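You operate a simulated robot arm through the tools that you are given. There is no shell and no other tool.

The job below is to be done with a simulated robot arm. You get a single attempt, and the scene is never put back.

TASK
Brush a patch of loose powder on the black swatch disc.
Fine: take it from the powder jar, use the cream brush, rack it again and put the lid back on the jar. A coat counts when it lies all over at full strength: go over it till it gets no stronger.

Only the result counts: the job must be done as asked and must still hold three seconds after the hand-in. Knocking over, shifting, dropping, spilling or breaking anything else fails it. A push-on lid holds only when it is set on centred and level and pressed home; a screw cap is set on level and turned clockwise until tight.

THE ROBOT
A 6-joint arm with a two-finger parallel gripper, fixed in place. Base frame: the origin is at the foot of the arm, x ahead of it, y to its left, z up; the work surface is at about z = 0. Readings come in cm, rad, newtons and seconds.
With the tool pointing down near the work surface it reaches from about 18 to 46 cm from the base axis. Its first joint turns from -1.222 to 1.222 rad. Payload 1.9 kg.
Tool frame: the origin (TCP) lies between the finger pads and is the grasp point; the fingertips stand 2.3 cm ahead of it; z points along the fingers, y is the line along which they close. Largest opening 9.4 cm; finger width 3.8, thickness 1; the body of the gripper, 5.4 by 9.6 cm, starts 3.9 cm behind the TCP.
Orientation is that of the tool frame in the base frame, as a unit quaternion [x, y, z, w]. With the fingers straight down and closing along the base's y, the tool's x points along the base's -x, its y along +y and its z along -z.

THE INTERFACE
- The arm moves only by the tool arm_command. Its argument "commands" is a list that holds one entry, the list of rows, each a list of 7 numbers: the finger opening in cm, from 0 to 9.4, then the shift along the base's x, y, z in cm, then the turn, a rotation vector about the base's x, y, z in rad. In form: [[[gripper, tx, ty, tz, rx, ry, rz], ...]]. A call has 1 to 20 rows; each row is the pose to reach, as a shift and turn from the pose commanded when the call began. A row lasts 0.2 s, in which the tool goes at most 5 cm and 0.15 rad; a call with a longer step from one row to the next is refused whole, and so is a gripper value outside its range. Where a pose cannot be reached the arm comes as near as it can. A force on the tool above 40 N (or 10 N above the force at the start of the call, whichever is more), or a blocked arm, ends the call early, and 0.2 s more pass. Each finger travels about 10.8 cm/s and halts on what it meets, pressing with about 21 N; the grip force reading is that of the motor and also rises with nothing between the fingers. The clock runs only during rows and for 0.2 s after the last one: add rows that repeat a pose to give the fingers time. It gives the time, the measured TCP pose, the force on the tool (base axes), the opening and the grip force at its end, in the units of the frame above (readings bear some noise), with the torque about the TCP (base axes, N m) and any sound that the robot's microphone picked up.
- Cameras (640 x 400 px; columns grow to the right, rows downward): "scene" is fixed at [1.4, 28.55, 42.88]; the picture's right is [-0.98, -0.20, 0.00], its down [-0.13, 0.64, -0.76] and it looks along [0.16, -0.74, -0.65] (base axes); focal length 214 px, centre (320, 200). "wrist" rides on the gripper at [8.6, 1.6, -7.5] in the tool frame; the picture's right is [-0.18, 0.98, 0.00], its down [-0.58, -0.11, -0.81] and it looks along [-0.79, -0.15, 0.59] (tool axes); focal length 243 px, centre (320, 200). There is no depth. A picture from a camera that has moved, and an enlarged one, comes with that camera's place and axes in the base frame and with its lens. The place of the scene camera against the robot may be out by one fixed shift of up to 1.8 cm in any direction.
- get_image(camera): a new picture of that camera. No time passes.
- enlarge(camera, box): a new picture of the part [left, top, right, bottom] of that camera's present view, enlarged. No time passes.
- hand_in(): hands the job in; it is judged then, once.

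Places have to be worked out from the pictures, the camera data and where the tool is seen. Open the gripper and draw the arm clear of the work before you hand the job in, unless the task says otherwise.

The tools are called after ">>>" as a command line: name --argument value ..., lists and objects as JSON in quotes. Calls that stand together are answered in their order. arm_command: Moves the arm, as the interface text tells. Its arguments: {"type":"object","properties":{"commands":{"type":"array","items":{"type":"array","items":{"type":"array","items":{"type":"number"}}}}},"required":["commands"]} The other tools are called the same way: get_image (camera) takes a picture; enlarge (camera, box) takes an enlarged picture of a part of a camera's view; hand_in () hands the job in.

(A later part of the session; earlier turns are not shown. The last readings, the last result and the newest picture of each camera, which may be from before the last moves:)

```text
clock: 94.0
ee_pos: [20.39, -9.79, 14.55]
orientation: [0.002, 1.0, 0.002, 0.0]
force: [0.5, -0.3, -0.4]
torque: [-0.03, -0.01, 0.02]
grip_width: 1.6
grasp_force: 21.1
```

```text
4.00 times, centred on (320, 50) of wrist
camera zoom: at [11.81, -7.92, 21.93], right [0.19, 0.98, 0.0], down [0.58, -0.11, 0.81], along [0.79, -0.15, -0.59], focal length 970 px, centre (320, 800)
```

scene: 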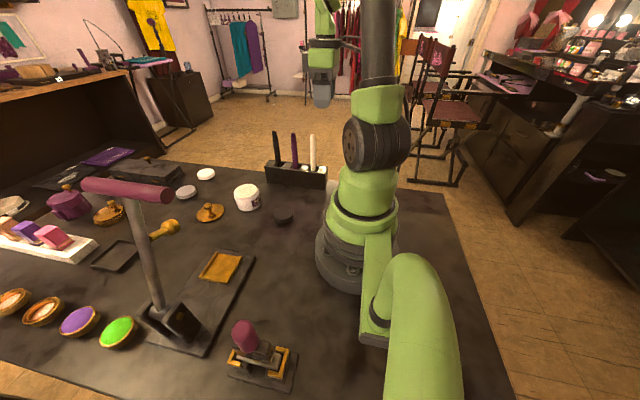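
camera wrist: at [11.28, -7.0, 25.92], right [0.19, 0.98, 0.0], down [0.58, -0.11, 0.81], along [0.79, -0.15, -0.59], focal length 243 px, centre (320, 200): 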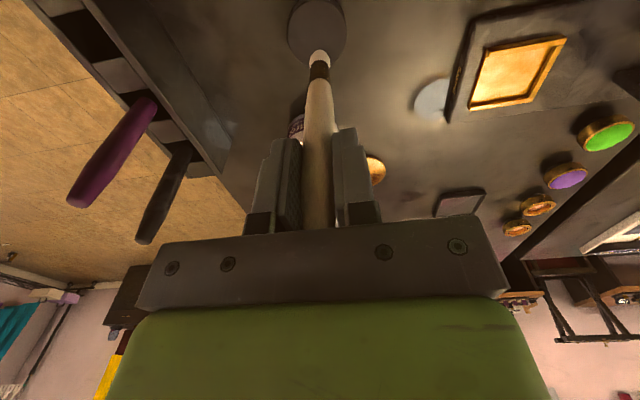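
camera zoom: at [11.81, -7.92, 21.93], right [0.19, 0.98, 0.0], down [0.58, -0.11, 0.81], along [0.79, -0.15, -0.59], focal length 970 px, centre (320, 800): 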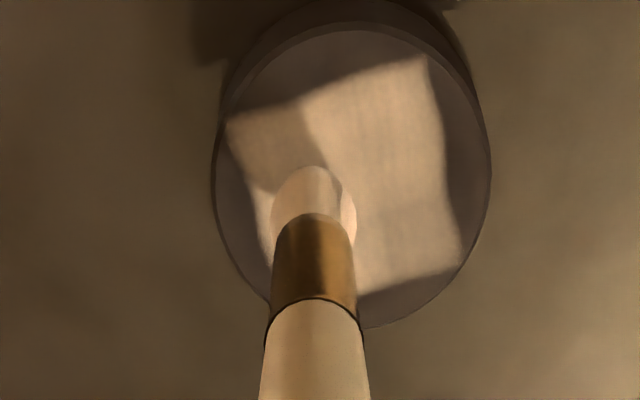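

I continue the pass toward the −x side, then lift off to compare with the baseline.

>>> arm_command --commands '[[[0.6, 0, -0.5, 0, 0, 0, 0], [0.6, 0, -1.0, 0, 0, 0, 0], [0.6, -0.6, -1.0, 0, 0, 0, 0], [0.6, -0.6, -0.4, 0, 0, 0, 0], [0.6, -0.6, 0.2, 0, 0, 0, 0], [0.6, -0.6, 0.8, 0, 0, 0, 0], [0.6, -0.6, 1.3, 0, 0, 0, 0], [0.6, -0.6, 1.8, 0, 0, 0, 0], [0.6, -1.2, 1.8, 0, 0, 0, 0], [0.6, -1.2, 1.2, 0, 0, 0, 0], [0.6, -1.2, 0.6, 0, 0, 0, 0], [0.6, -1.2, 0, 0, 0, 0, 0], [0.6, -1.2, -0.6, 0, 0, 0, 0], [0.6, -1.2, -1.0, 0, 0, 0, 0], [0.6, -1.2, -1.0, 1, 0, 0, 0], [0.6, -2, 0, 4, 0, 0, 0], [0.6, -2.7, 1.8, 6.18, 0, 0, 0], [0.6, -2.7, 1.8, 6.18, 0, 0, 0]]]'

>>> enlarge --camera "scene" --box '[265, 180, 305, 230]'

>>> enlarge --camera "scene" --box '[272, 203, 296, 221]'

>>> enlarge --camera "wrist" --box '[260, 0, 380, 100]'

```text
clock: 97.8
ee_pos: [17.94, -7.71, 20.59]
orientation: [0.002, 1.0, 0.002, 0.001]
force: [-0.2, 0.6, 0.7]
torque: [0.0, 0.0, -0.05]
grip_width: 1.63
grasp_force: 20.8
```

```text
8.00 times, centred on (285, 205) of scene
camera zoom: at [1.4, 28.55, 42.88], right [-0.98, -0.2, 0.0], down [-0.13, 0.64, -0.76], along [0.16, -0.74, -0.65], focal length 1716 px, centre (600, 160)
```

zoom: 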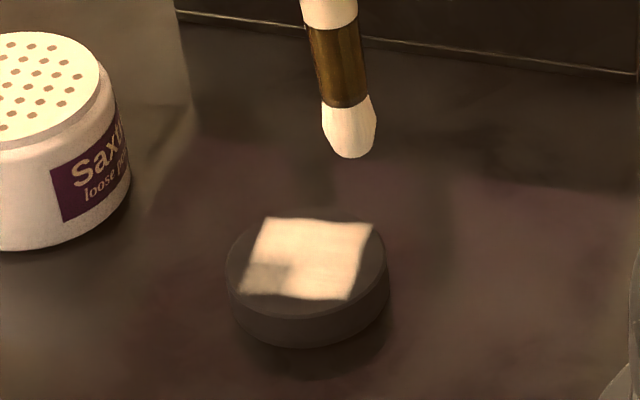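

```text
16.00 times, centred on (284, 212) of scene
camera zoom: at [1.4, 28.55, 42.88], right [-0.98, -0.2, 0.0], down [-0.13, 0.64, -0.76], along [0.16, -0.74, -0.65], focal length 3432 px, centre (896, 8)
```

zoom: 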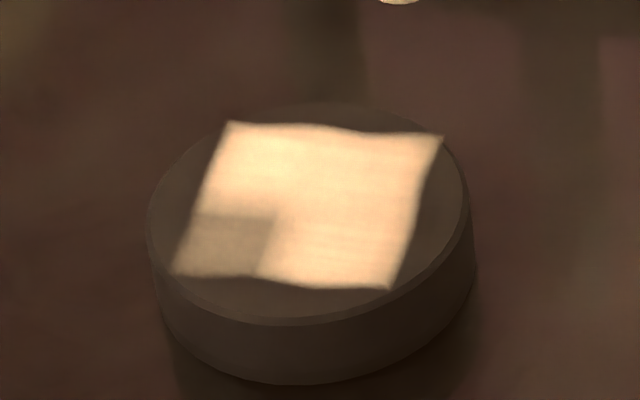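

```text
4.00 times, centred on (320, 50) of wrist
camera zoom: at [9.32, -5.97, 27.98], right [0.19, 0.98, 0.0], down [0.58, -0.11, 0.81], along [0.79, -0.15, -0.59], focal length 970 px, centre (320, 800)
```

zoom: 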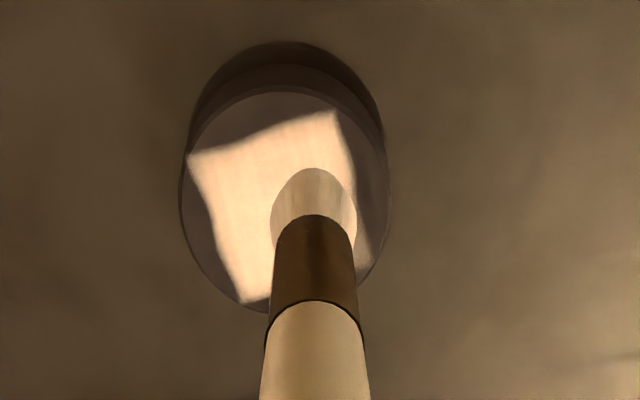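

Now most of the patch is clearly stronger; only the +x/+y corner cell stayed behind because contact was too light there. I reload, then work that corner with slightly more pressure.

>>> arm_command --commands '[[[0.6, 3.5, -0.9, 1, 0, 0, 0], [0.6, 7.5, -1.9, 1, 0, 0, 0], [0.6, 11, -2.8, 1, 0, 0, 0], [0.6, 14.3, -3.7, 1, 0, 0, 0], [0.6, 14.3, -3.7, 0, 0, 0, 0], [0.6, 14.3, -3.7, -1.5, 0, 0, 0], [0.6, 14.3, -3.7, -2.2, 0, 0, 0], [0.6, 14.3, -3.7, -2.55, 0, 0, 0], [0.6, 14.3, -3.2, -2.55, 0, 0, 0], [0.6, 14.2, -2.7, -2.55, 0, 0, 0], [0.6, 14.0, -3.2, -2.55, 0, 0, 0], [0.6, 13.8, -3.7, -2.55, 0, 0, 0], [0.6, 13.6, -4.2, -2.55, 0, 0, 0], [0.6, 13.6, -4.6, -2.55, 0, 0, 0], [0.6, 13.3, -4.1, -2.55, 0, 0, 0], [0.6, 13.2, -3.6, -2.55, 0, 0, 0], [0.6, 13.2, -3.1, -2.55, 0, 0, 0], [0.6, 13.2, -2.6, -2.55, 0, 0, 0], [0.6, 13.2, -2.6, -1.4, 0, 0, 0], [0.6, 13.2, -2.6, 0.5, 0, 0, 0]]]'

>>> enlarge --camera "scene" --box '[225, 150, 305, 230]'

```text
clock: 102.0
ee_pos: [30.75, -10.41, 21.24]
orientation: [0.002, 1.0, 0.002, 0.001]
force: [0.1, 0.6, 0.1]
torque: [0.01, 0.01, 0.04]
grip_width: 1.63
grasp_force: 20.8
```

```text
5.00 times, centred on (265, 190) of scene
camera zoom: at [1.4, 28.55, 42.88], right [-0.98, -0.2, 0.0], down [-0.13, 0.64, -0.76], along [0.16, -0.74, -0.65], focal length 1072 px, centre (595, 250)
```

zoom: 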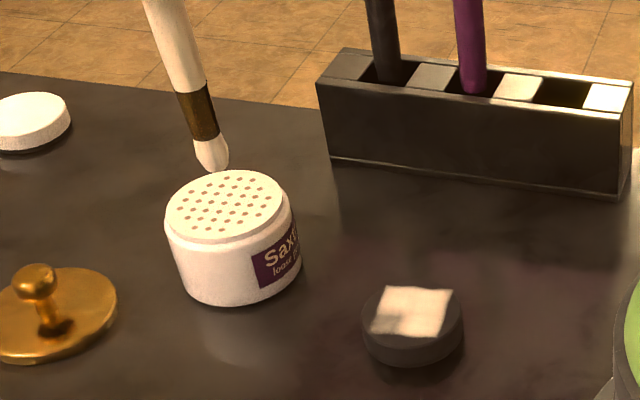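

Reloaded. I go to the +x/+y corner, press slightly further than before and make a short stroke, reading the force.

>>> arm_command --commands '[[[0.6, -4.6, 1.2, 0, 0, 0, 0], [0.6, -9.4, 2.3, 0, 0, 0, 0], [0.6, -9.4, 2.3, -4, 0, 0, 0], [0.6, -9.4, 2.3, -6.2, 0, 0, 0], [0.6, -9.4, 2.3, -6.65, 0, 0, 0], [0.6, -9.4, 2.3, -6.73, 0, 0, 0], [0.6, -9.4, 2.0, -6.73, 0, 0, 0], [0.6, -9.4, 2.3, -6.73, 0, 0, 0]]]'

>>> enlarge --camera "scene" --box '[265, 180, 305, 230]'

>>> enlarge --camera "wrist" --box '[260, 0, 380, 100]'

```text
clock: 103.8
ee_pos: [21.55, -8.21, 14.57]
orientation: [0.002, 1.0, 0.002, 0.001]
force: [0.5, 0.3, 0.4]
torque: [0.02, -0.01, -0.03]
grip_width: 1.61
grasp_force: 21.0
```

```text
8.00 times, centred on (285, 205) of scene
camera zoom: at [1.4, 28.55, 42.88], right [-0.98, -0.2, 0.0], down [-0.13, 0.64, -0.76], along [0.16, -0.74, -0.65], focal length 1716 px, centre (600, 160)
```

zoom: 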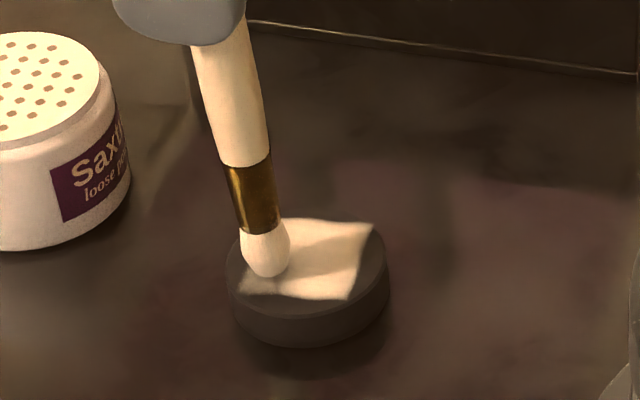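

```text
4.00 times, centred on (320, 50) of wrist
camera zoom: at [12.91, -6.39, 21.85], right [0.19, 0.98, 0.0], down [0.58, -0.11, 0.81], along [0.79, -0.15, -0.59], focal length 970 px, centre (320, 800)
```

zoom: 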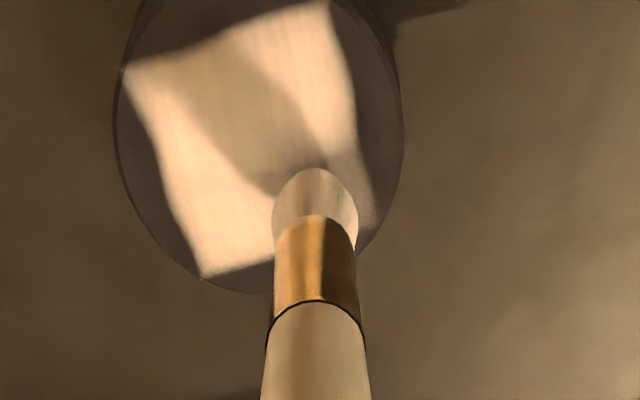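

Just short of contact. I lower 0.06 cm more with tiny strokes.

>>> arm_command --commands '[[[0.6, 0, 0, -0.03, 0, 0, 0], [0.6, 0, 0, -0.06, 0, 0, 0], [0.6, 0, -0.3, -0.06, 0, 0, 0], [0.6, 0, -0.1, -0.06, 0, 0, 0]]]'

>>> enlarge --camera "scene" --box '[265, 180, 305, 230]'

```text
clock: 104.8
ee_pos: [21.43, -8.22, 14.37]
orientation: [0.002, 1.0, 0.001, 0.001]
force: [-0.2, 2.3, 9.3]
torque: [0.24, 0.01, -0.01]
grip_width: 1.64
grasp_force: 20.8
```

```text
8.00 times, centred on (285, 205) of scene
camera zoom: at [1.39, 28.55, 42.88], right [-0.98, -0.2, 0.0], down [-0.13, 0.64, -0.76], along [0.16, -0.74, -0.65], focal length 1716 px, centre (600, 160)
```

zoom: 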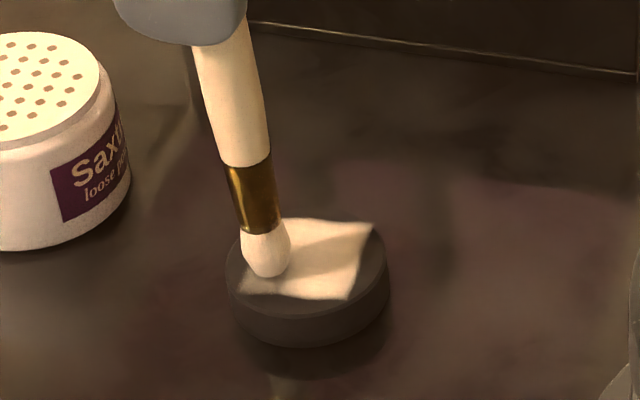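

Contact of 9.3 N here now. I stroke around this corner, then sweep along the +x side at the same height.

>>> arm_command --commands '[[[0.6, 0, 0.3, 0.0, 0, 0, 0], [0.6, -0.3, 0.4, 0.01, 0, 0, 0], [0.6, -0.3, 0, 0.01, 0, 0, 0], [0.6, -0.3, -0.4, 0.01, 0, 0, 0], [0.6, 0, -0.4, 0.01, 0, 0, 0], [0.6, 0.1, 0, 0.01, 0, 0, 0], [0.6, 0.1, 0.3, 0.01, 0, 0, 0], [0.6, -0.1, 0, 0.01, 0, 0, 0], [0.6, -0.1, 0, 1, 0, 0, 0], [0.6, -2, 0, 4, 0, 0, 0], [0.6, -3.8, 0.4, 6.29, 0, 0, 0], [0.6, -3.8, 0.4, 6.29, 0, 0, 0]]]'

>>> enlarge --camera "scene" --box '[265, 180, 305, 230]'

>>> enlarge --camera "scene" --box '[272, 203, 296, 221]'

>>> enlarge --camera "wrist" --box '[260, 0, 380, 100]'

```text
clock: 107.4
ee_pos: [17.75, -7.86, 20.76]
orientation: [0.002, 1.0, 0.002, 0.001]
force: [0.3, -1.3, -0.2]
torque: [-0.01, 0.02, 0.03]
grip_width: 1.62
grasp_force: 21.1
```

```text
8.00 times, centred on (285, 205) of scene
camera zoom: at [1.39, 28.55, 42.88], right [-0.98, -0.2, 0.0], down [-0.13, 0.64, -0.76], along [0.16, -0.74, -0.65], focal length 1716 px, centre (600, 160)
```

zoom: 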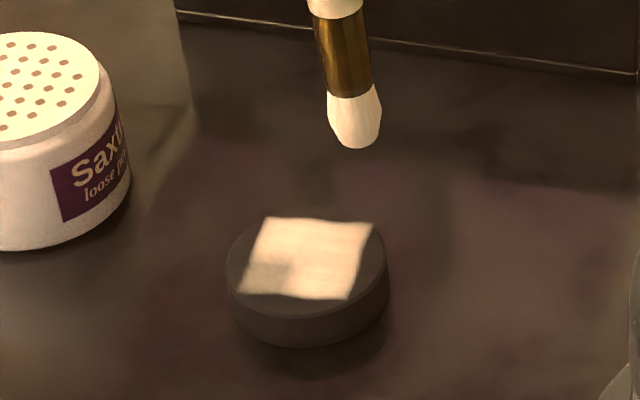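

```text
16.00 times, centred on (284, 212) of scene
camera zoom: at [1.39, 28.55, 42.88], right [-0.98, -0.2, 0.0], down [-0.13, 0.64, -0.76], along [0.16, -0.74, -0.65], focal length 3432 px, centre (896, 8)
```

zoom: 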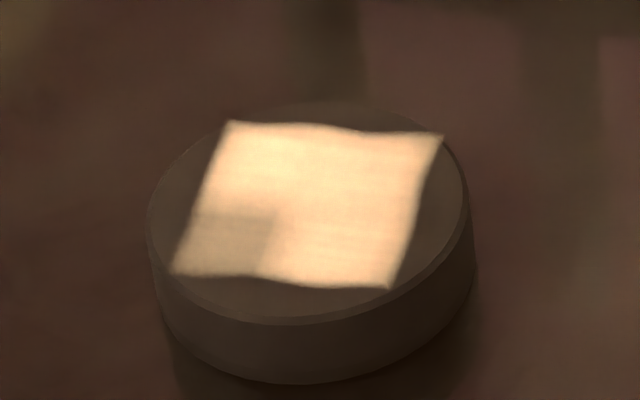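

```text
4.00 times, centred on (320, 50) of wrist
camera zoom: at [9.16, -6.1, 28.21], right [0.19, 0.98, 0.0], down [0.58, -0.11, 0.81], along [0.79, -0.15, -0.59], focal length 970 px, centre (320, 800)
```

zoom: 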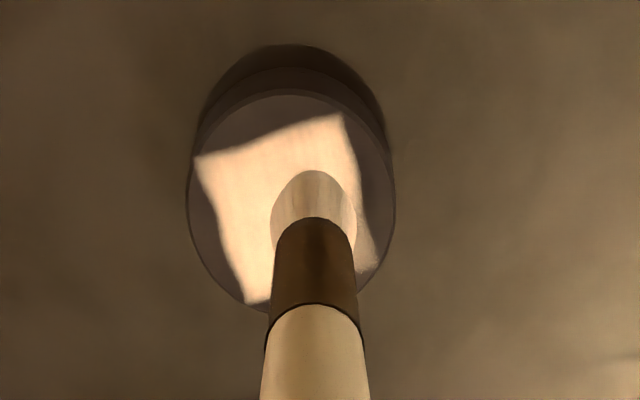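

The corner gained but is still a touch below the rest. I go back with the remaining load, work the corner more and then sweep along the +x edge.

>>> arm_command --commands '[[[0.6, 2, 0, -3, 0, 0, 0], [0.6, 3.8, -0.4, -5.5, 0, 0, 0], [0.6, 3.8, -0.4, -6.2, 0, 0, 0], [0.6, 3.8, -0.4, -6.29, 0, 0, 0], [0.6, 3.8, -0.1, -6.29, 0, 0, 0], [0.6, 3.5, 0, -6.29, 0, 0, 0], [0.6, 3.5, -0.4, -6.29, 0, 0, 0], [0.6, 3.5, -0.8, -6.29, 0, 0, 0], [0.6, 3.8, -0.8, -6.29, 0, 0, 0], [0.6, 3.9, -0.4, -6.29, 0, 0, 0], [0.6, 3.9, 0, -6.29, 0, 0, 0], [0.6, 3.6, 0, -6.29, 0, 0, 0], [0.6, 3.6, -0.5, -6.29, 0, 0, 0], [0.6, 3.6, -1.0, -6.29, 0, 0, 0], [0.6, 3.8, -1.5, -6.29, 0, 0, 0], [0.6, 3.8, -2.0, -6.29, 0, 0, 0], [0.6, 3.8, -2.5, -6.29, 0, 0, 0], [0.6, 3.8, -2.9, -6.29, 0, 0, 0]]]'

>>> enlarge --camera "scene" --box '[265, 180, 305, 230]'

>>> enlarge --camera "wrist" --box '[260, 0, 380, 100]'

```text
clock: 111.2
ee_pos: [21.55, -10.69, 14.52]
orientation: [0.002, 1.0, 0.002, 0.001]
force: [-0.1, 0.3, -0.3]
torque: [0.02, -0.02, -0.01]
grip_width: 1.61
grasp_force: 21.0
```

```text
8.00 times, centred on (285, 205) of scene
camera zoom: at [1.4, 28.55, 42.88], right [-0.98, -0.2, 0.0], down [-0.13, 0.64, -0.76], along [0.16, -0.74, -0.65], focal length 1716 px, centre (600, 160)
```

zoom: 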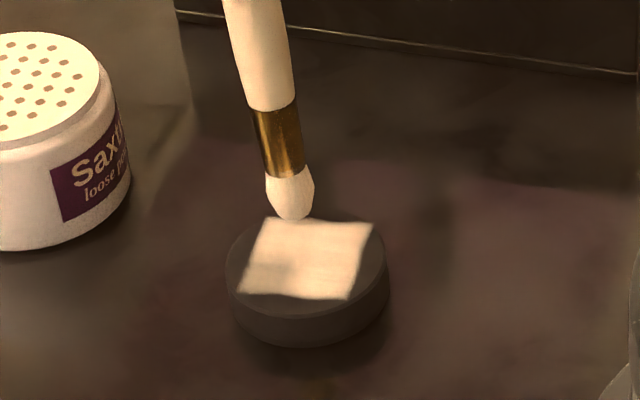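

```text
4.00 times, centred on (320, 50) of wrist
camera zoom: at [12.97, -9.0, 21.93], right [0.19, 0.98, 0.0], down [0.58, -0.11, 0.81], along [0.79, -0.15, -0.59], focal length 970 px, centre (320, 800)
```

zoom: 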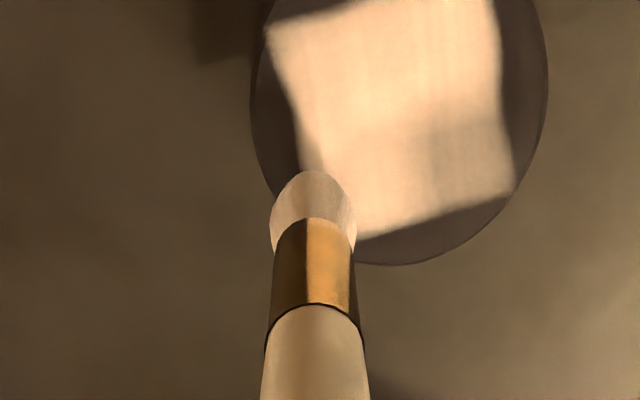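

The patch is almost even now; a slightly weaker spot remains near x +0.7. I sweep y-strokes across the middle, easing the pressure as I move toward −x.

>>> arm_command --commands '[[[0.6, -0.6, 0.1, 0.02, 0, 0, 0], [0.6, -0.6, 0.6, 0.02, 0, 0, 0], [0.6, -0.6, 1.1, 0.02, 0, 0, 0], [0.6, -0.6, 1.6, 0.02, 0, 0, 0], [0.6, -0.6, 2.1, 0.02, 0, 0, 0], [0.6, -0.6, 2.6, 0.02, 0, 0, 0], [0.6, -0.8, 2.9, 0.02, 0, 0, 0], [0.6, -1.0, 2.5, 0.03, 0, 0, 0], [0.6, -1.0, 2.0, 0.03, 0, 0, 0], [0.6, -1.0, 1.5, 0.03, 0, 0, 0], [0.6, -1.0, 1.0, 0.03, 0, 0, 0], [0.6, -1.0, 0.5, 0.03, 0, 0, 0], [0.6, -1.0, 0.1, 0.03, 0, 0, 0]]]'

>>> enlarge --camera "scene" --box '[265, 180, 305, 230]'

>>> enlarge --camera "wrist" --box '[260, 0, 380, 100]'

```text
clock: 114.0
ee_pos: [20.54, -10.6, 14.59]
orientation: [0.001, 1.0, 0.002, 0.001]
force: [-0.4, -0.1, -1.0]
torque: [-0.01, -0.01, -0.02]
grip_width: 1.63
grasp_force: 20.7
```

```text
8.00 times, centred on (285, 205) of scene
camera zoom: at [1.4, 28.55, 42.88], right [-0.98, -0.2, 0.0], down [-0.13, 0.64, -0.76], along [0.16, -0.74, -0.65], focal length 1716 px, centre (600, 160)
```

zoom: 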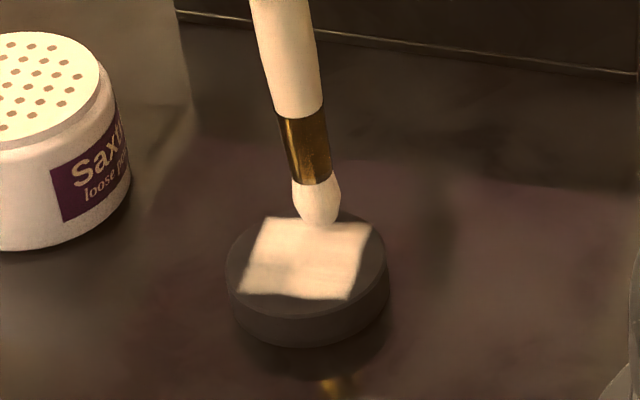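

```text
4.00 times, centred on (320, 50) of wrist
camera zoom: at [11.99, -8.85, 21.92], right [0.19, 0.98, 0.0], down [0.58, -0.11, 0.81], along [0.79, -0.15, -0.59], focal length 970 px, centre (320, 800)
```

zoom: 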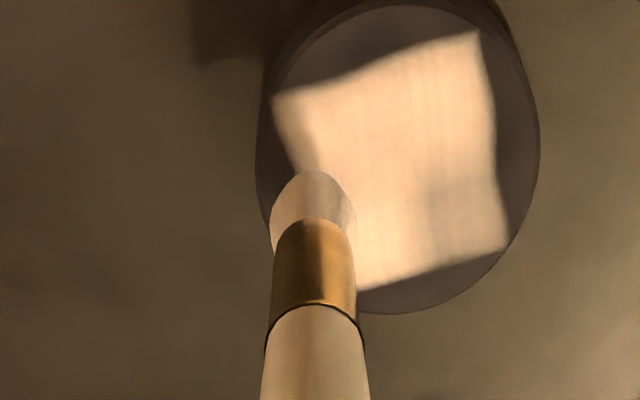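

One slightly weaker spot is left near (+0.7,+0.65) from the disc centre. I dab and circle there with firmer contact.

>>> arm_command --commands '[[[0.6, 0, 0.4, 0.3, 0, 0, 0], [0.6, 0.7, 1.6, 0.3, 0, 0, 0], [0.6, 0.7, 2.05, 0.05, 0, 0, 0], [0.6, 0.7, 2.05, -0.04, 0, 0, 0], [0.6, 0.7, 2.4, -0.04, 0, 0, 0], [0.6, 0.9, 2.2, -0.04, 0, 0, 0], [0.6, 0.9, 1.8, -0.04, 0, 0, 0], [0.6, 0.7, 1.6, -0.04, 0, 0, 0], [0.6, 0.5, 1.9, -0.04, 0, 0, 0], [0.6, 0.5, 2.3, -0.04, 0, 0, 0], [0.6, 0.7, 2.5, -0.04, 0, 0, 0], [0.6, 0.7, 2.0, -0.04, 0, 0, 0]]]'

>>> enlarge --camera "scene" --box '[265, 180, 305, 230]'

```text
clock: 116.6
ee_pos: [20.98, -8.6, 14.43]
orientation: [0.003, 1.0, 0.002, 0.001]
force: [-2.8, 1.3, 8.4]
torque: [0.14, 0.26, -0.03]
grip_width: 1.63
grasp_force: 20.8
```

```text
8.00 times, centred on (285, 205) of scene
camera zoom: at [1.39, 28.55, 42.88], right [-0.98, -0.2, 0.0], down [-0.13, 0.64, -0.76], along [0.16, -0.74, -0.65], focal length 1716 px, centre (600, 160)
```

zoom: 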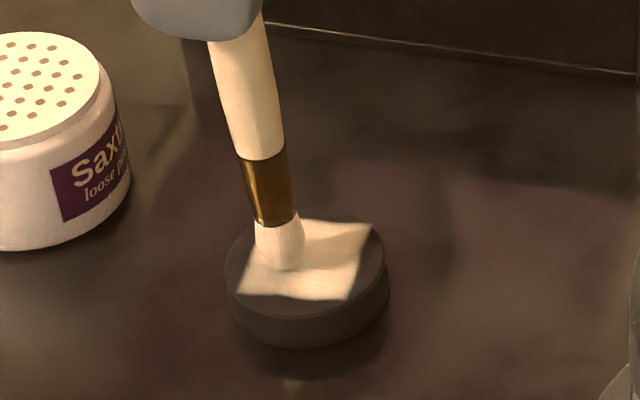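

I lift clear and compare the whole patch against the last view.

>>> arm_command --commands '[[[0.6, 0, 0, 1, 0, 0, 0], [0.6, -2, 0.2, 4, 0, 0, 0], [0.6, -3.5, 0.75, 6.3, 0, 0, 0], [0.6, -3.5, 0.75, 6.3, 0, 0, 0]]]'

>>> enlarge --camera "scene" --box '[265, 180, 305, 230]'

>>> enlarge --camera "scene" --box '[272, 203, 296, 221]'

>>> enlarge --camera "wrist" --box '[260, 0, 380, 100]'

```text
clock: 117.6
ee_pos: [17.72, -7.85, 20.98]
orientation: [0.002, 1.0, 0.003, 0.001]
force: [0.1, -0.7, -0.9]
torque: [0.02, -0.03, 0.03]
grip_width: 1.63
grasp_force: 20.6
```

```text
8.00 times, centred on (285, 205) of scene
camera zoom: at [1.39, 28.55, 42.88], right [-0.98, -0.2, 0.0], down [-0.13, 0.64, -0.76], along [0.16, -0.74, -0.65], focal length 1716 px, centre (600, 160)
```

zoom: 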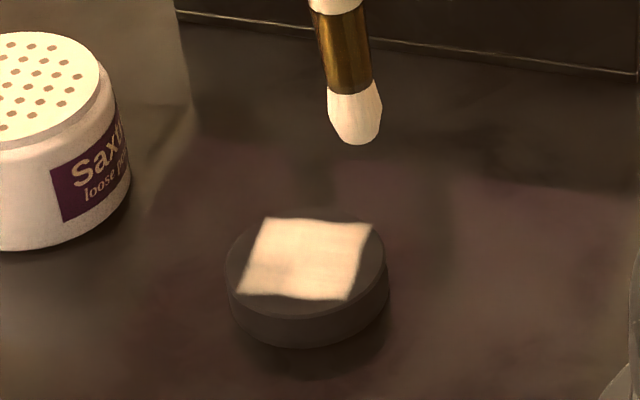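

```text
16.00 times, centred on (284, 212) of scene
camera zoom: at [1.39, 28.55, 42.88], right [-0.98, -0.2, 0.0], down [-0.13, 0.64, -0.76], along [0.16, -0.74, -0.65], focal length 3432 px, centre (896, 8)
```

zoom: 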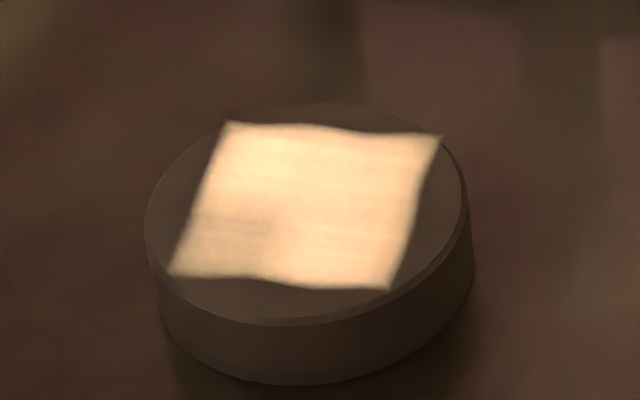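

```text
4.00 times, centred on (320, 50) of wrist
camera zoom: at [9.16, -6.13, 28.28], right [0.19, 0.98, 0.0], down [0.58, -0.11, 0.81], along [0.79, -0.15, -0.59], focal length 970 px, centre (320, 800)
```

zoom: 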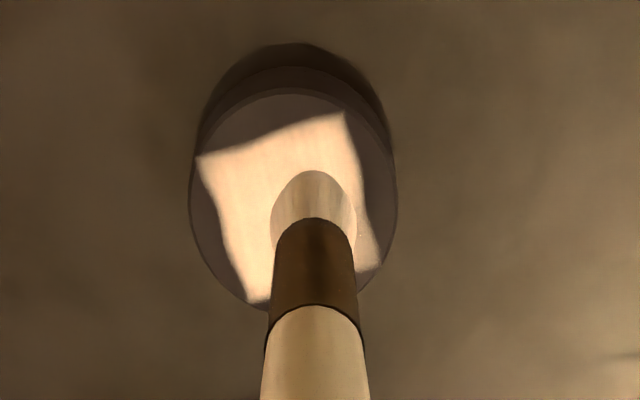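

The patch looks nearly uniform now. To make sure it is at full strength I reload once more and do another complete pass, then compare.

>>> arm_command --commands '[[[0.6, 3.5, -0.9, 1, 0, 0, 0], [0.6, 7.5, -1.9, 1, 0, 0, 0], [0.6, 11, -2.8, 1, 0, 0, 0], [0.6, 14.3, -3.7, 1, 0, 0, 0], [0.6, 14.3, -3.7, 0, 0, 0, 0], [0.6, 14.3, -3.7, -1.5, 0, 0, 0], [0.6, 14.3, -3.7, -2.2, 0, 0, 0], [0.6, 14.3, -3.7, -2.55, 0, 0, 0], [0.6, 14.3, -3.2, -2.55, 0, 0, 0], [0.6, 14.2, -2.7, -2.55, 0, 0, 0], [0.6, 14.0, -3.2, -2.55, 0, 0, 0], [0.6, 13.8, -3.7, -2.55, 0, 0, 0], [0.6, 13.6, -4.2, -2.55, 0, 0, 0], [0.6, 13.6, -4.6, -2.55, 0, 0, 0], [0.6, 13.3, -4.1, -2.55, 0, 0, 0], [0.6, 13.2, -3.6, -2.55, 0, 0, 0], [0.6, 13.2, -3.1, -2.55, 0, 0, 0], [0.6, 13.2, -2.6, -2.55, 0, 0, 0], [0.6, 13.2, -2.6, -1.4, 0, 0, 0], [0.6, 13.2, -2.6, 0.5, 0, 0, 0]]]'

>>> enlarge --camera "scene" --box '[225, 150, 305, 230]'

>>> enlarge --camera "scene" --box '[272, 203, 296, 221]'

```text
clock: 121.8
ee_pos: [30.79, -10.65, 21.15]
orientation: [0.002, 1.0, 0.001, 0.001]
force: [0.9, -0.2, -1.1]
torque: [0.01, 0.0, 0.01]
grip_width: 1.62
grasp_force: 21.3
```

```text
5.00 times, centred on (265, 190) of scene
camera zoom: at [1.4, 28.55, 42.88], right [-0.98, -0.2, 0.0], down [-0.13, 0.64, -0.76], along [0.16, -0.74, -0.65], focal length 1072 px, centre (595, 250)
```

zoom: 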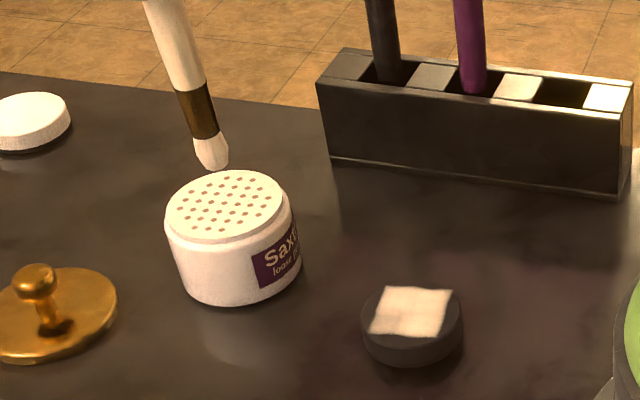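

```text
16.00 times, centred on (284, 212) of scene
camera zoom: at [1.4, 28.55, 42.88], right [-0.98, -0.2, 0.0], down [-0.13, 0.64, -0.76], along [0.16, -0.74, -0.65], focal length 3432 px, centre (896, 8)
```

zoom: 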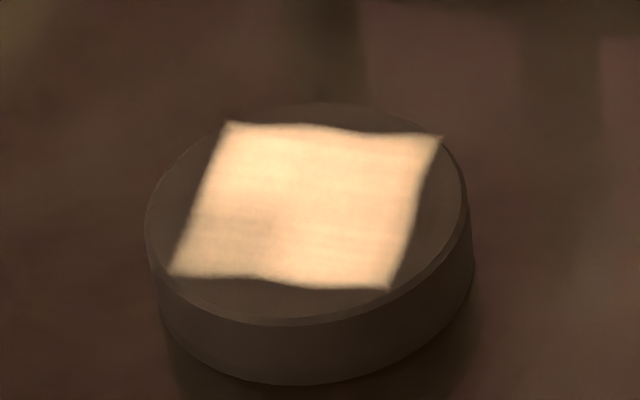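

Baseline noted again. I now do a complete, slower pass at consistent contact, starting from the +x/+y corner with a hold so the brush settles first.

>>> arm_command --commands '[[[0.6, -4.6, 1.2, 0, 0, 0, 0], [0.6, -9.2, 2.65, 0, 0, 0, 0], [0.6, -9.2, 2.65, -4, 0, 0, 0], [0.6, -9.2, 2.65, -6.4, 0, 0, 0], [0.6, -9.2, 2.65, -6.77, 0, 0, 0], [0.6, -9.2, 2.65, -6.77, 0, 0, 0], [0.6, -9.2, 2.2, -6.77, 0, 0, 0], [0.6, -9.2, 1.7, -6.77, 0, 0, 0], [0.6, -9.2, 1.2, -6.78, 0, 0, 0], [0.6, -9.2, 0.7, -6.79, 0, 0, 0], [0.6, -9.2, 0.2, -6.81, 0, 0, 0], [0.6, -9.2, -0.2, -6.83, 0, 0, 0], [0.6, -9.8, -0.2, -6.83, 0, 0, 0], [0.6, -9.8, 0.3, -6.81, 0, 0, 0], [0.6, -9.8, 0.8, -6.79, 0, 0, 0], [0.6, -9.8, 1.3, -6.78, 0, 0, 0], [0.6, -9.8, 1.8, -6.77, 0, 0, 0], [0.6, -9.8, 2.3, -6.77, 0, 0, 0], [0.6, -9.8, 2.65, -6.77, 0, 0, 0], [0.6, -10.4, 2.65, -6.77, 0, 0, 0]]]'

>>> enlarge --camera "scene" --box '[265, 180, 305, 230]'

>>> enlarge --camera "wrist" --box '[260, 0, 380, 100]'

```text
clock: 126.0
ee_pos: [20.47, -7.86, 14.47]
orientation: [0.001, 1.0, 0.002, 0.0]
force: [0.2, -0.6, 0.2]
torque: [-0.02, -0.02, 0.02]
grip_width: 1.64
grasp_force: 20.5
```

```text
8.00 times, centred on (285, 205) of scene
camera zoom: at [1.4, 28.55, 42.88], right [-0.98, -0.2, 0.0], down [-0.13, 0.64, -0.76], along [0.16, -0.74, -0.65], focal length 1716 px, centre (600, 160)
```

zoom: 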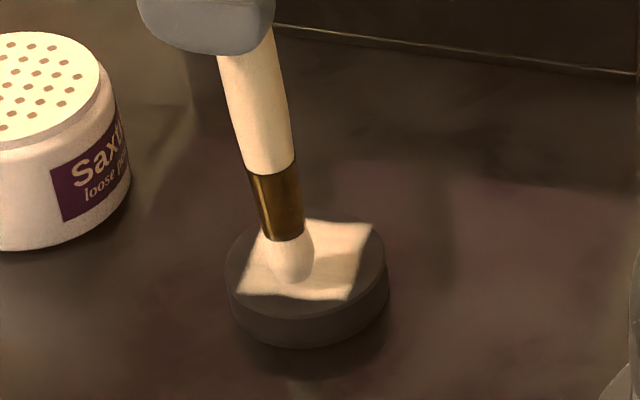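

```text
4.00 times, centred on (320, 50) of wrist
camera zoom: at [11.97, -6.11, 21.84], right [0.19, 0.98, 0.0], down [0.58, -0.11, 0.81], along [0.79, -0.15, -0.59], focal length 970 px, centre (320, 800)
```

zoom: 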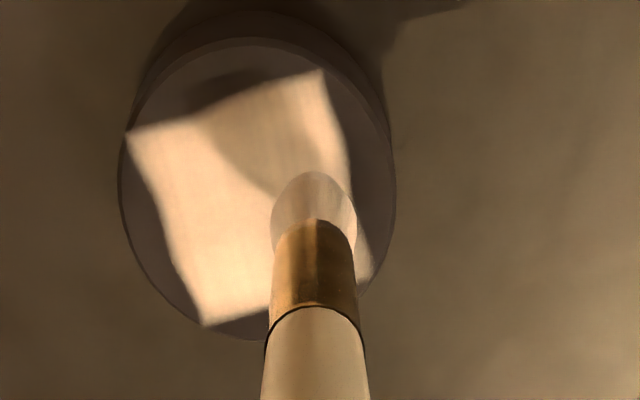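

Contact is very light here (0.2 N). I lower 0.04 cm and carry on the pass across the middle and −x side.

>>> arm_command --commands '[[[0.6, 0, 0, -0.04, 0, 0, 0], [0.6, 0, -0.5, -0.04, 0, 0, 0], [0.6, 0, -1.0, -0.04, 0, 0, 0], [0.6, 0, -1.5, -0.05, 0, 0, 0], [0.6, 0, -2.0, -0.06, 0, 0, 0], [0.6, 0, -2.5, -0.08, 0, 0, 0], [0.6, 0, -2.8, -0.1, 0, 0, 0], [0.6, -0.6, -2.8, -0.1, 0, 0, 0], [0.6, -0.6, -2.3, -0.08, 0, 0, 0], [0.6, -0.6, -1.8, -0.06, 0, 0, 0], [0.6, -0.6, -1.3, -0.05, 0, 0, 0], [0.6, -0.6, -0.8, -0.04, 0, 0, 0], [0.6, -0.6, -0.3, -0.04, 0, 0, 0], [0.6, -0.6, 0, -0.04, 0, 0, 0], [0.6, -1.2, 0, -0.04, 0, 0, 0], [0.6, -1.2, -0.5, -0.04, 0, 0, 0], [0.6, -1.2, -1.0, -0.04, 0, 0, 0], [0.6, -1.2, -1.5, -0.05, 0, 0, 0], [0.6, -1.2, -2.0, -0.06, 0, 0, 0], [0.6, -1.2, -2.5, -0.08, 0, 0, 0]]]'

>>> enlarge --camera "scene" --box '[265, 180, 305, 230]'

>>> enlarge --camera "wrist" --box '[260, 0, 380, 100]'

```text
clock: 130.2
ee_pos: [19.52, -10.3, 14.35]
orientation: [0.002, 1.0, 0.001, 0.001]
force: [-0.3, -0.4, 0.0]
torque: [0.02, -0.02, 0.03]
grip_width: 1.64
grasp_force: 20.9
```

```text
8.00 times, centred on (285, 205) of scene
camera zoom: at [1.4, 28.55, 42.88], right [-0.98, -0.2, 0.0], down [-0.13, 0.64, -0.76], along [0.16, -0.74, -0.65], focal length 1716 px, centre (600, 160)
```

zoom: 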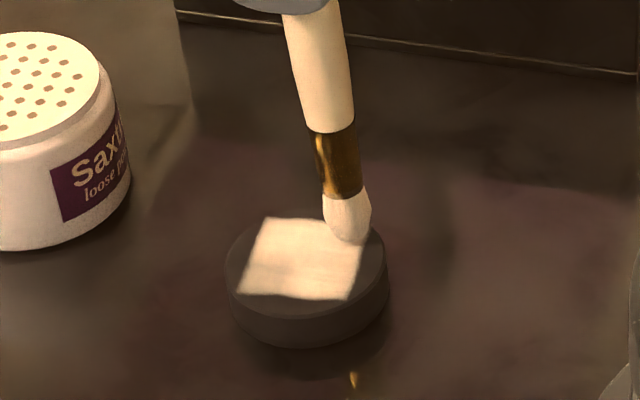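

```text
4.00 times, centred on (320, 50) of wrist
camera zoom: at [10.81, -8.52, 21.74], right [0.19, 0.98, 0.0], down [0.58, -0.11, 0.81], along [0.79, -0.15, -0.59], focal length 970 px, centre (320, 800)
```

zoom: 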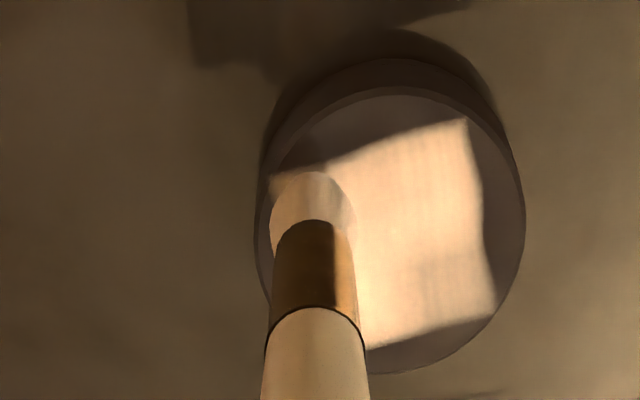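

Readings suggest the brush has slid up a few millimetres in the grip from pressing, which I'll keep in mind for racking. I lift clear and compare the patch.

>>> arm_command --commands '[[[0.6, -1.2, -2.5, 1, 0, 0, 0], [0.6, -2.0, -1, 4, 0, 0, 0], [0.6, -2.8, 0, 6.3, 0, 0, 0], [0.6, -2.8, 0, 6.3, 0, 0, 0]]]'

>>> enlarge --camera "scene" --box '[265, 180, 305, 230]'

>>> enlarge --camera "scene" --box '[272, 203, 296, 221]'

>>> enlarge --camera "wrist" --box '[260, 0, 380, 100]'

```text
clock: 131.2
ee_pos: [16.55, -10.35, 20.81]
orientation: [0.002, 1.0, 0.001, 0.001]
force: [-0.5, 0.2, 0.6]
torque: [0.0, -0.02, 0.0]
grip_width: 1.62
grasp_force: 21.2
```

```text
8.00 times, centred on (285, 205) of scene
camera zoom: at [1.4, 28.55, 42.88], right [-0.98, -0.2, 0.0], down [-0.13, 0.64, -0.76], along [0.16, -0.74, -0.65], focal length 1716 px, centre (600, 160)
```

zoom: 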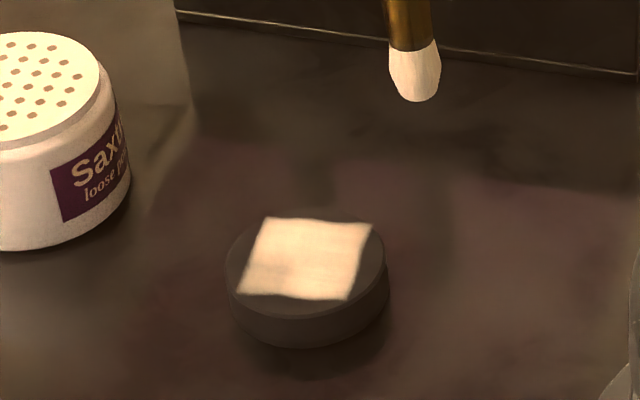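

```text
16.00 times, centred on (284, 212) of scene
camera zoom: at [1.4, 28.55, 42.88], right [-0.98, -0.2, 0.0], down [-0.13, 0.64, -0.76], along [0.16, -0.74, -0.65], focal length 3432 px, centre (896, 8)
```

zoom: 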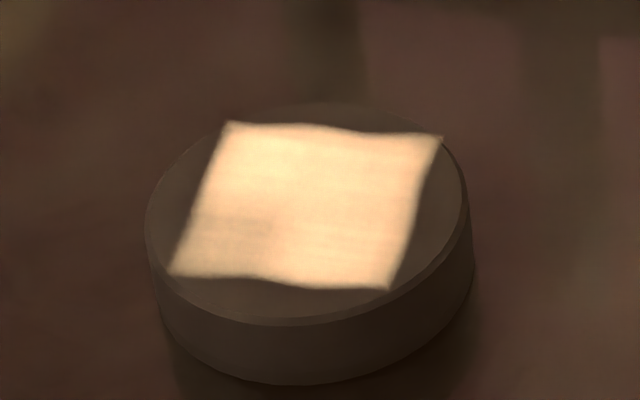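

```text
4.00 times, centred on (320, 50) of wrist
camera zoom: at [8.0, -8.64, 28.14], right [0.19, 0.98, 0.0], down [0.58, -0.11, 0.81], along [0.79, -0.15, -0.59], focal length 970 px, centre (320, 800)
```

zoom: 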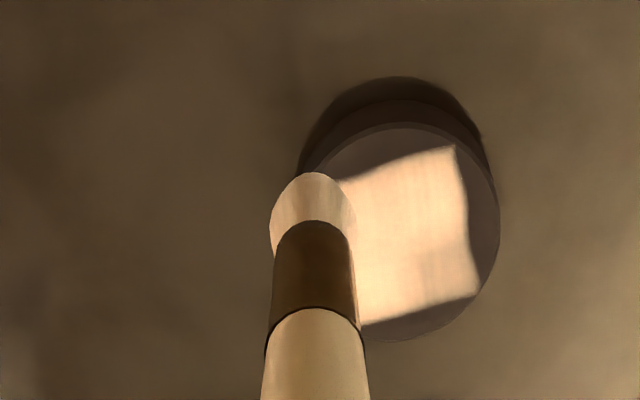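

Most of the patch did not get stronger this time, so it is saturated. A faintly weaker spot near (+0.75,+0.65) is still visible, so I zoom in on it.

>>> enlarge --camera "wrist" --box '[340, 30, 390, 90]'

>>> enlarge --camera "scene" --box '[274, 205, 292, 219]'

```text
6.67 times, centred on (365, 60) of wrist
camera zoom: at [8.0, -8.64, 28.14], right [0.19, 0.98, 0.0], down [0.58, -0.11, 0.81], along [0.79, -0.15, -0.59], focal length 1618 px, centre (20, 1133)
```

zoom: 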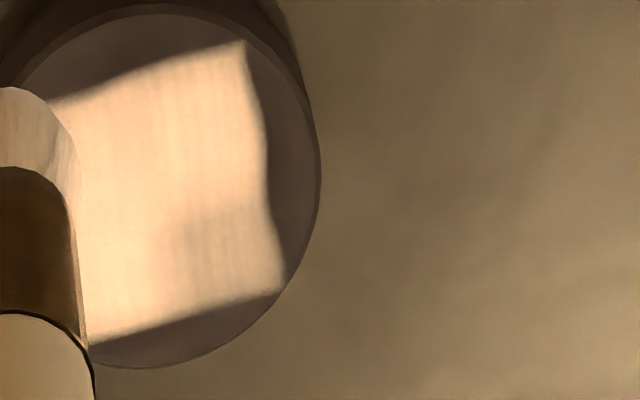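

```text
16.00 times, centred on (283, 212) of scene
camera zoom: at [1.4, 28.55, 42.88], right [-0.98, -0.2, 0.0], down [-0.13, 0.64, -0.76], along [0.16, -0.74, -0.65], focal length 3432 px, centre (912, 8)
```

zoom: 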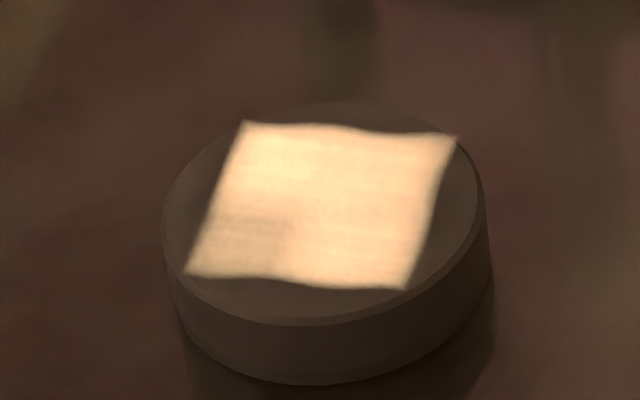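

The weak spot is at about (+0.85,+0.6) from the centre. I reload (going slightly lower, since the brush slid up a little) and will treat that spot specifically with confirmed contact.

>>> arm_command --commands '[[[0.6, 3.5, -0.9, 1, 0, 0, 0], [0.6, 7.5, -1.9, 1, 0, 0, 0], [0.6, 11, -2.8, 1, 0, 0, 0], [0.6, 14.3, -3.7, 1, 0, 0, 0], [0.6, 14.3, -3.7, 0, 0, 0, 0], [0.6, 14.3, -3.7, -1.5, 0, 0, 0], [0.6, 14.3, -3.7, -2.2, 0, 0, 0], [0.6, 14.3, -3.7, -2.75, 0, 0, 0], [0.6, 14.3, -3.2, -2.75, 0, 0, 0], [0.6, 14.2, -2.7, -2.75, 0, 0, 0], [0.6, 14.0, -3.2, -2.75, 0, 0, 0], [0.6, 13.8, -3.7, -2.75, 0, 0, 0], [0.6, 13.6, -4.2, -2.75, 0, 0, 0], [0.6, 13.6, -4.6, -2.75, 0, 0, 0], [0.6, 13.3, -4.1, -2.75, 0, 0, 0], [0.6, 13.2, -3.6, -2.75, 0, 0, 0], [0.6, 13.2, -3.1, -2.75, 0, 0, 0], [0.6, 13.2, -2.6, -2.75, 0, 0, 0], [0.6, 13.2, -2.6, -1.4, 0, 0, 0], [0.6, 13.2, -2.6, 0.5, 0, 0, 0]]]'

>>> enlarge --camera "scene" --box '[225, 150, 305, 230]'

```text
clock: 135.4
ee_pos: [30.02, -13.02, 21.12]
orientation: [0.001, 1.0, 0.002, 0.001]
force: [0.5, 0.4, 0.1]
torque: [0.02, 0.0, -0.03]
grip_width: 1.64
grasp_force: 21.2
```

```text
5.00 times, centred on (265, 190) of scene
camera zoom: at [1.4, 28.55, 42.88], right [-0.98, -0.2, 0.0], down [-0.13, 0.64, -0.76], along [0.16, -0.74, -0.65], focal length 1072 px, centre (595, 250)
```

zoom: 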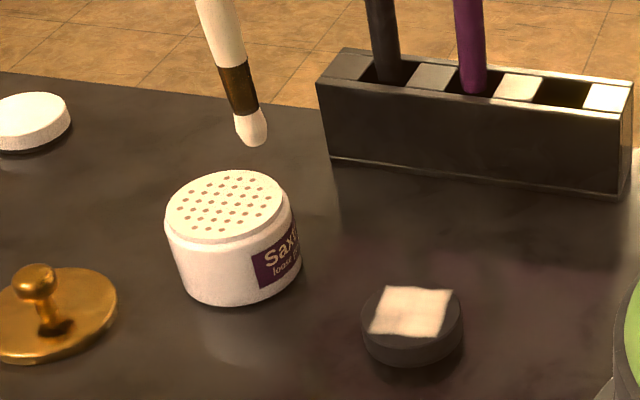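

I notice my ledger was off: the lift call repeated a shift, so this reload ran 2.5 cm further in −y than meant. I check the jar and surroundings for any harm before continuing.

>>> enlarge --camera "scene" --box '[225, 165, 305, 230]'

>>> get_image --camera "wrist"

>>> enlarge --camera "wrist" --box '[270, 0, 400, 90]'

```text
6.15 times, centred on (265, 198) of scene
camera zoom: at [1.4, 28.55, 42.88], right [-0.98, -0.2, 0.0], down [-0.13, 0.64, -0.76], along [0.16, -0.74, -0.65], focal length 1320 px, centre (658, 215)
```

zoom: 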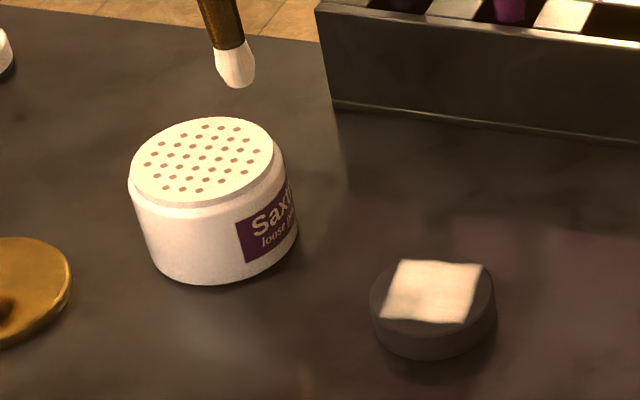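

```text
taken
camera wrist: at [21.31, -11.23, 28.49], right [0.19, 0.98, 0.0], down [0.58, -0.11, 0.81], along [0.79, -0.15, -0.59], focal length 243 px, centre (320, 200)
```

wrist: 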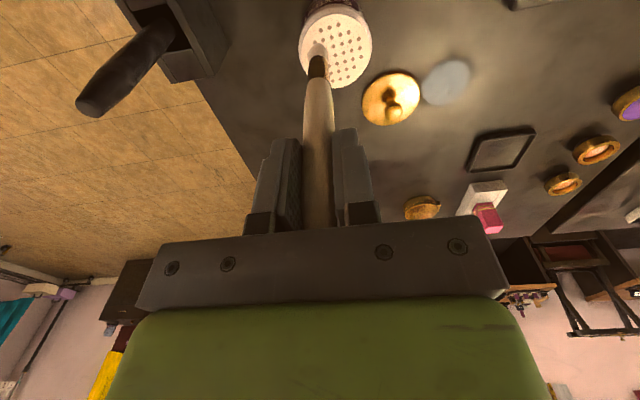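

```text
4.44 times, centred on (335, 45) of wrist
camera zoom: at [21.31, -11.23, 28.49], right [0.19, 0.98, 0.0], down [0.58, -0.11, 0.81], along [0.79, -0.15, -0.59], focal length 1078 px, centre (253, 889)
```

zoom: 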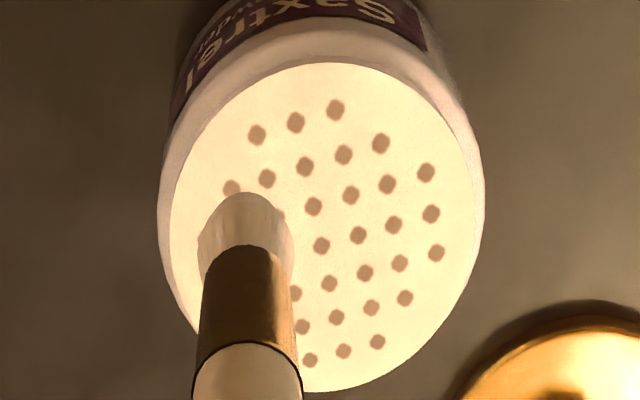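

No harm visible: jar, disc and lid are all where they were and no powder lies on the table. I correct my ledger and repeat a proper centred reload.

>>> arm_command --commands '[[[0.6, 2.0, 1.4, 0, 0, 0, 0], [0.6, 2.0, 1.4, -2, 0, 0, 0], [0.6, 2.0, 1.4, -2.9, 0, 0, 0], [0.6, 2.0, 1.4, -3.26, 0, 0, 0], [0.6, 2.0, 1.9, -3.26, 0, 0, 0], [0.6, 1.9, 2.3, -3.26, 0, 0, 0], [0.6, 1.7, 1.9, -3.26, 0, 0, 0], [0.6, 1.5, 1.4, -3.26, 0, 0, 0], [0.6, 1.4, 0.9, -3.26, 0, 0, 0], [0.6, 1.3, 1.4, -3.26, 0, 0, 0], [0.6, 1.2, 1.9, -3.26, 0, 0, 0], [0.6, 1.2, 1.9, -2, 0, 0, 0], [0.6, 1.2, 1.9, 0, 0, 0, 0], [0.6, 1.2, 1.9, 0, 0, 0, 0]]]'

>>> enlarge --camera "scene" --box '[225, 150, 305, 230]'

>>> enlarge --camera "wrist" --box '[250, 0, 390, 120]'

```text
clock: 138.4
ee_pos: [30.84, -11.05, 21.11]
orientation: [0.001, 1.0, 0.003, 0.001]
force: [-0.1, 0.6, -0.8]
torque: [0.02, -0.02, -0.01]
grip_width: 1.65
grasp_force: 20.7
```

```text
5.00 times, centred on (265, 190) of scene
camera zoom: at [1.4, 28.55, 42.88], right [-0.98, -0.2, 0.0], down [-0.13, 0.64, -0.76], along [0.16, -0.74, -0.65], focal length 1072 px, centre (595, 250)
```

zoom: 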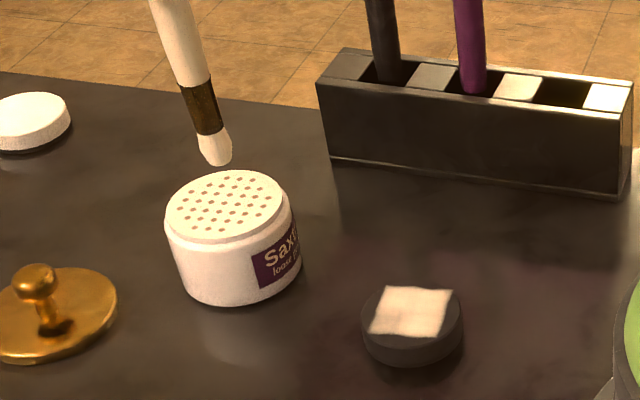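

```text
3.33 times, centred on (320, 60) of wrist
camera zoom: at [22.34, -9.25, 28.44], right [0.19, 0.98, 0.0], down [0.58, -0.11, 0.81], along [0.79, -0.15, -0.59], focal length 809 px, centre (320, 667)
```

zoom: 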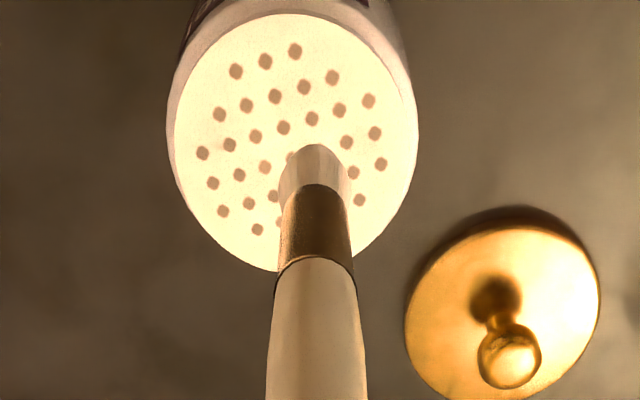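

Reloaded properly. I return to the weak spot and settle down until a contact force shows.

>>> arm_command --commands '[[[0.6, -4.8, 1.3, 0, 0, 0, 0], [0.6, -9.6, 2.6, 0, 0, 0, 0], [0.6, -9.6, 2.6, -4, 0, 0, 0], [0.6, -9.6, 2.6, -6.5, 0, 0, 0], [0.6, -9.6, 2.6, -6.76, 0, 0, 0], [0.6, -9.6, 2.6, -6.8, 0, 0, 0], [0.6, -9.6, 2.6, -6.84, 0, 0, 0], [0.6, -9.6, 2.6, -6.84, 0, 0, 0]]]'

>>> enlarge --camera "wrist" --box '[260, 0, 380, 100]'

>>> enlarge --camera "scene" --box '[265, 180, 305, 230]'

```text
clock: 140.2
ee_pos: [21.34, -8.42, 14.3]
orientation: [0.002, 1.0, 0.002, 0.001]
force: [-1.0, 0.0, 1.8]
torque: [-0.03, 0.11, 0.04]
grip_width: 1.64
grasp_force: 20.9
```

```text
4.00 times, centred on (320, 50) of wrist
camera zoom: at [12.75, -6.64, 21.7], right [0.19, 0.98, 0.0], down [0.58, -0.11, 0.81], along [0.79, -0.15, -0.59], focal length 970 px, centre (320, 800)
```

zoom: 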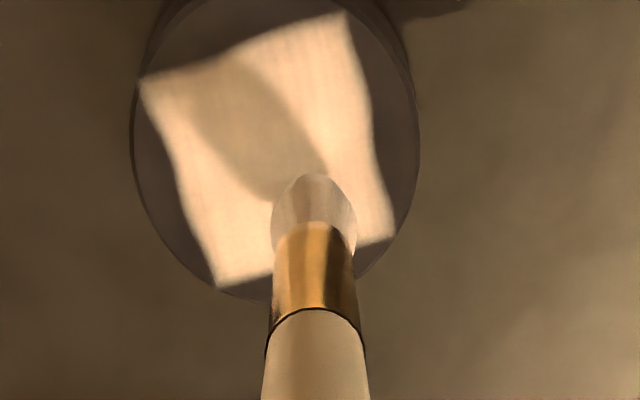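

```text
8.00 times, centred on (285, 205) of scene
camera zoom: at [1.4, 28.55, 42.88], right [-0.98, -0.2, 0.0], down [-0.13, 0.64, -0.76], along [0.16, -0.74, -0.65], focal length 1716 px, centre (600, 160)
```

zoom: 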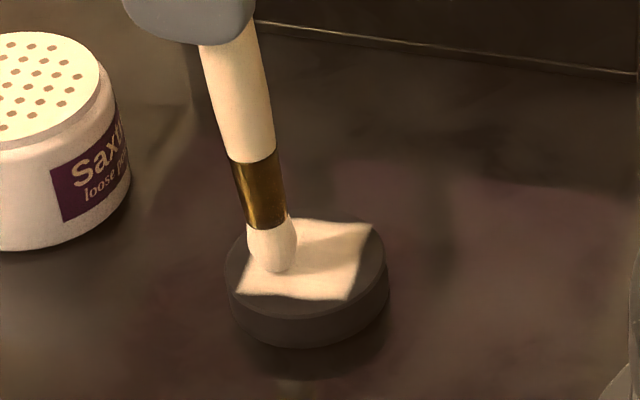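

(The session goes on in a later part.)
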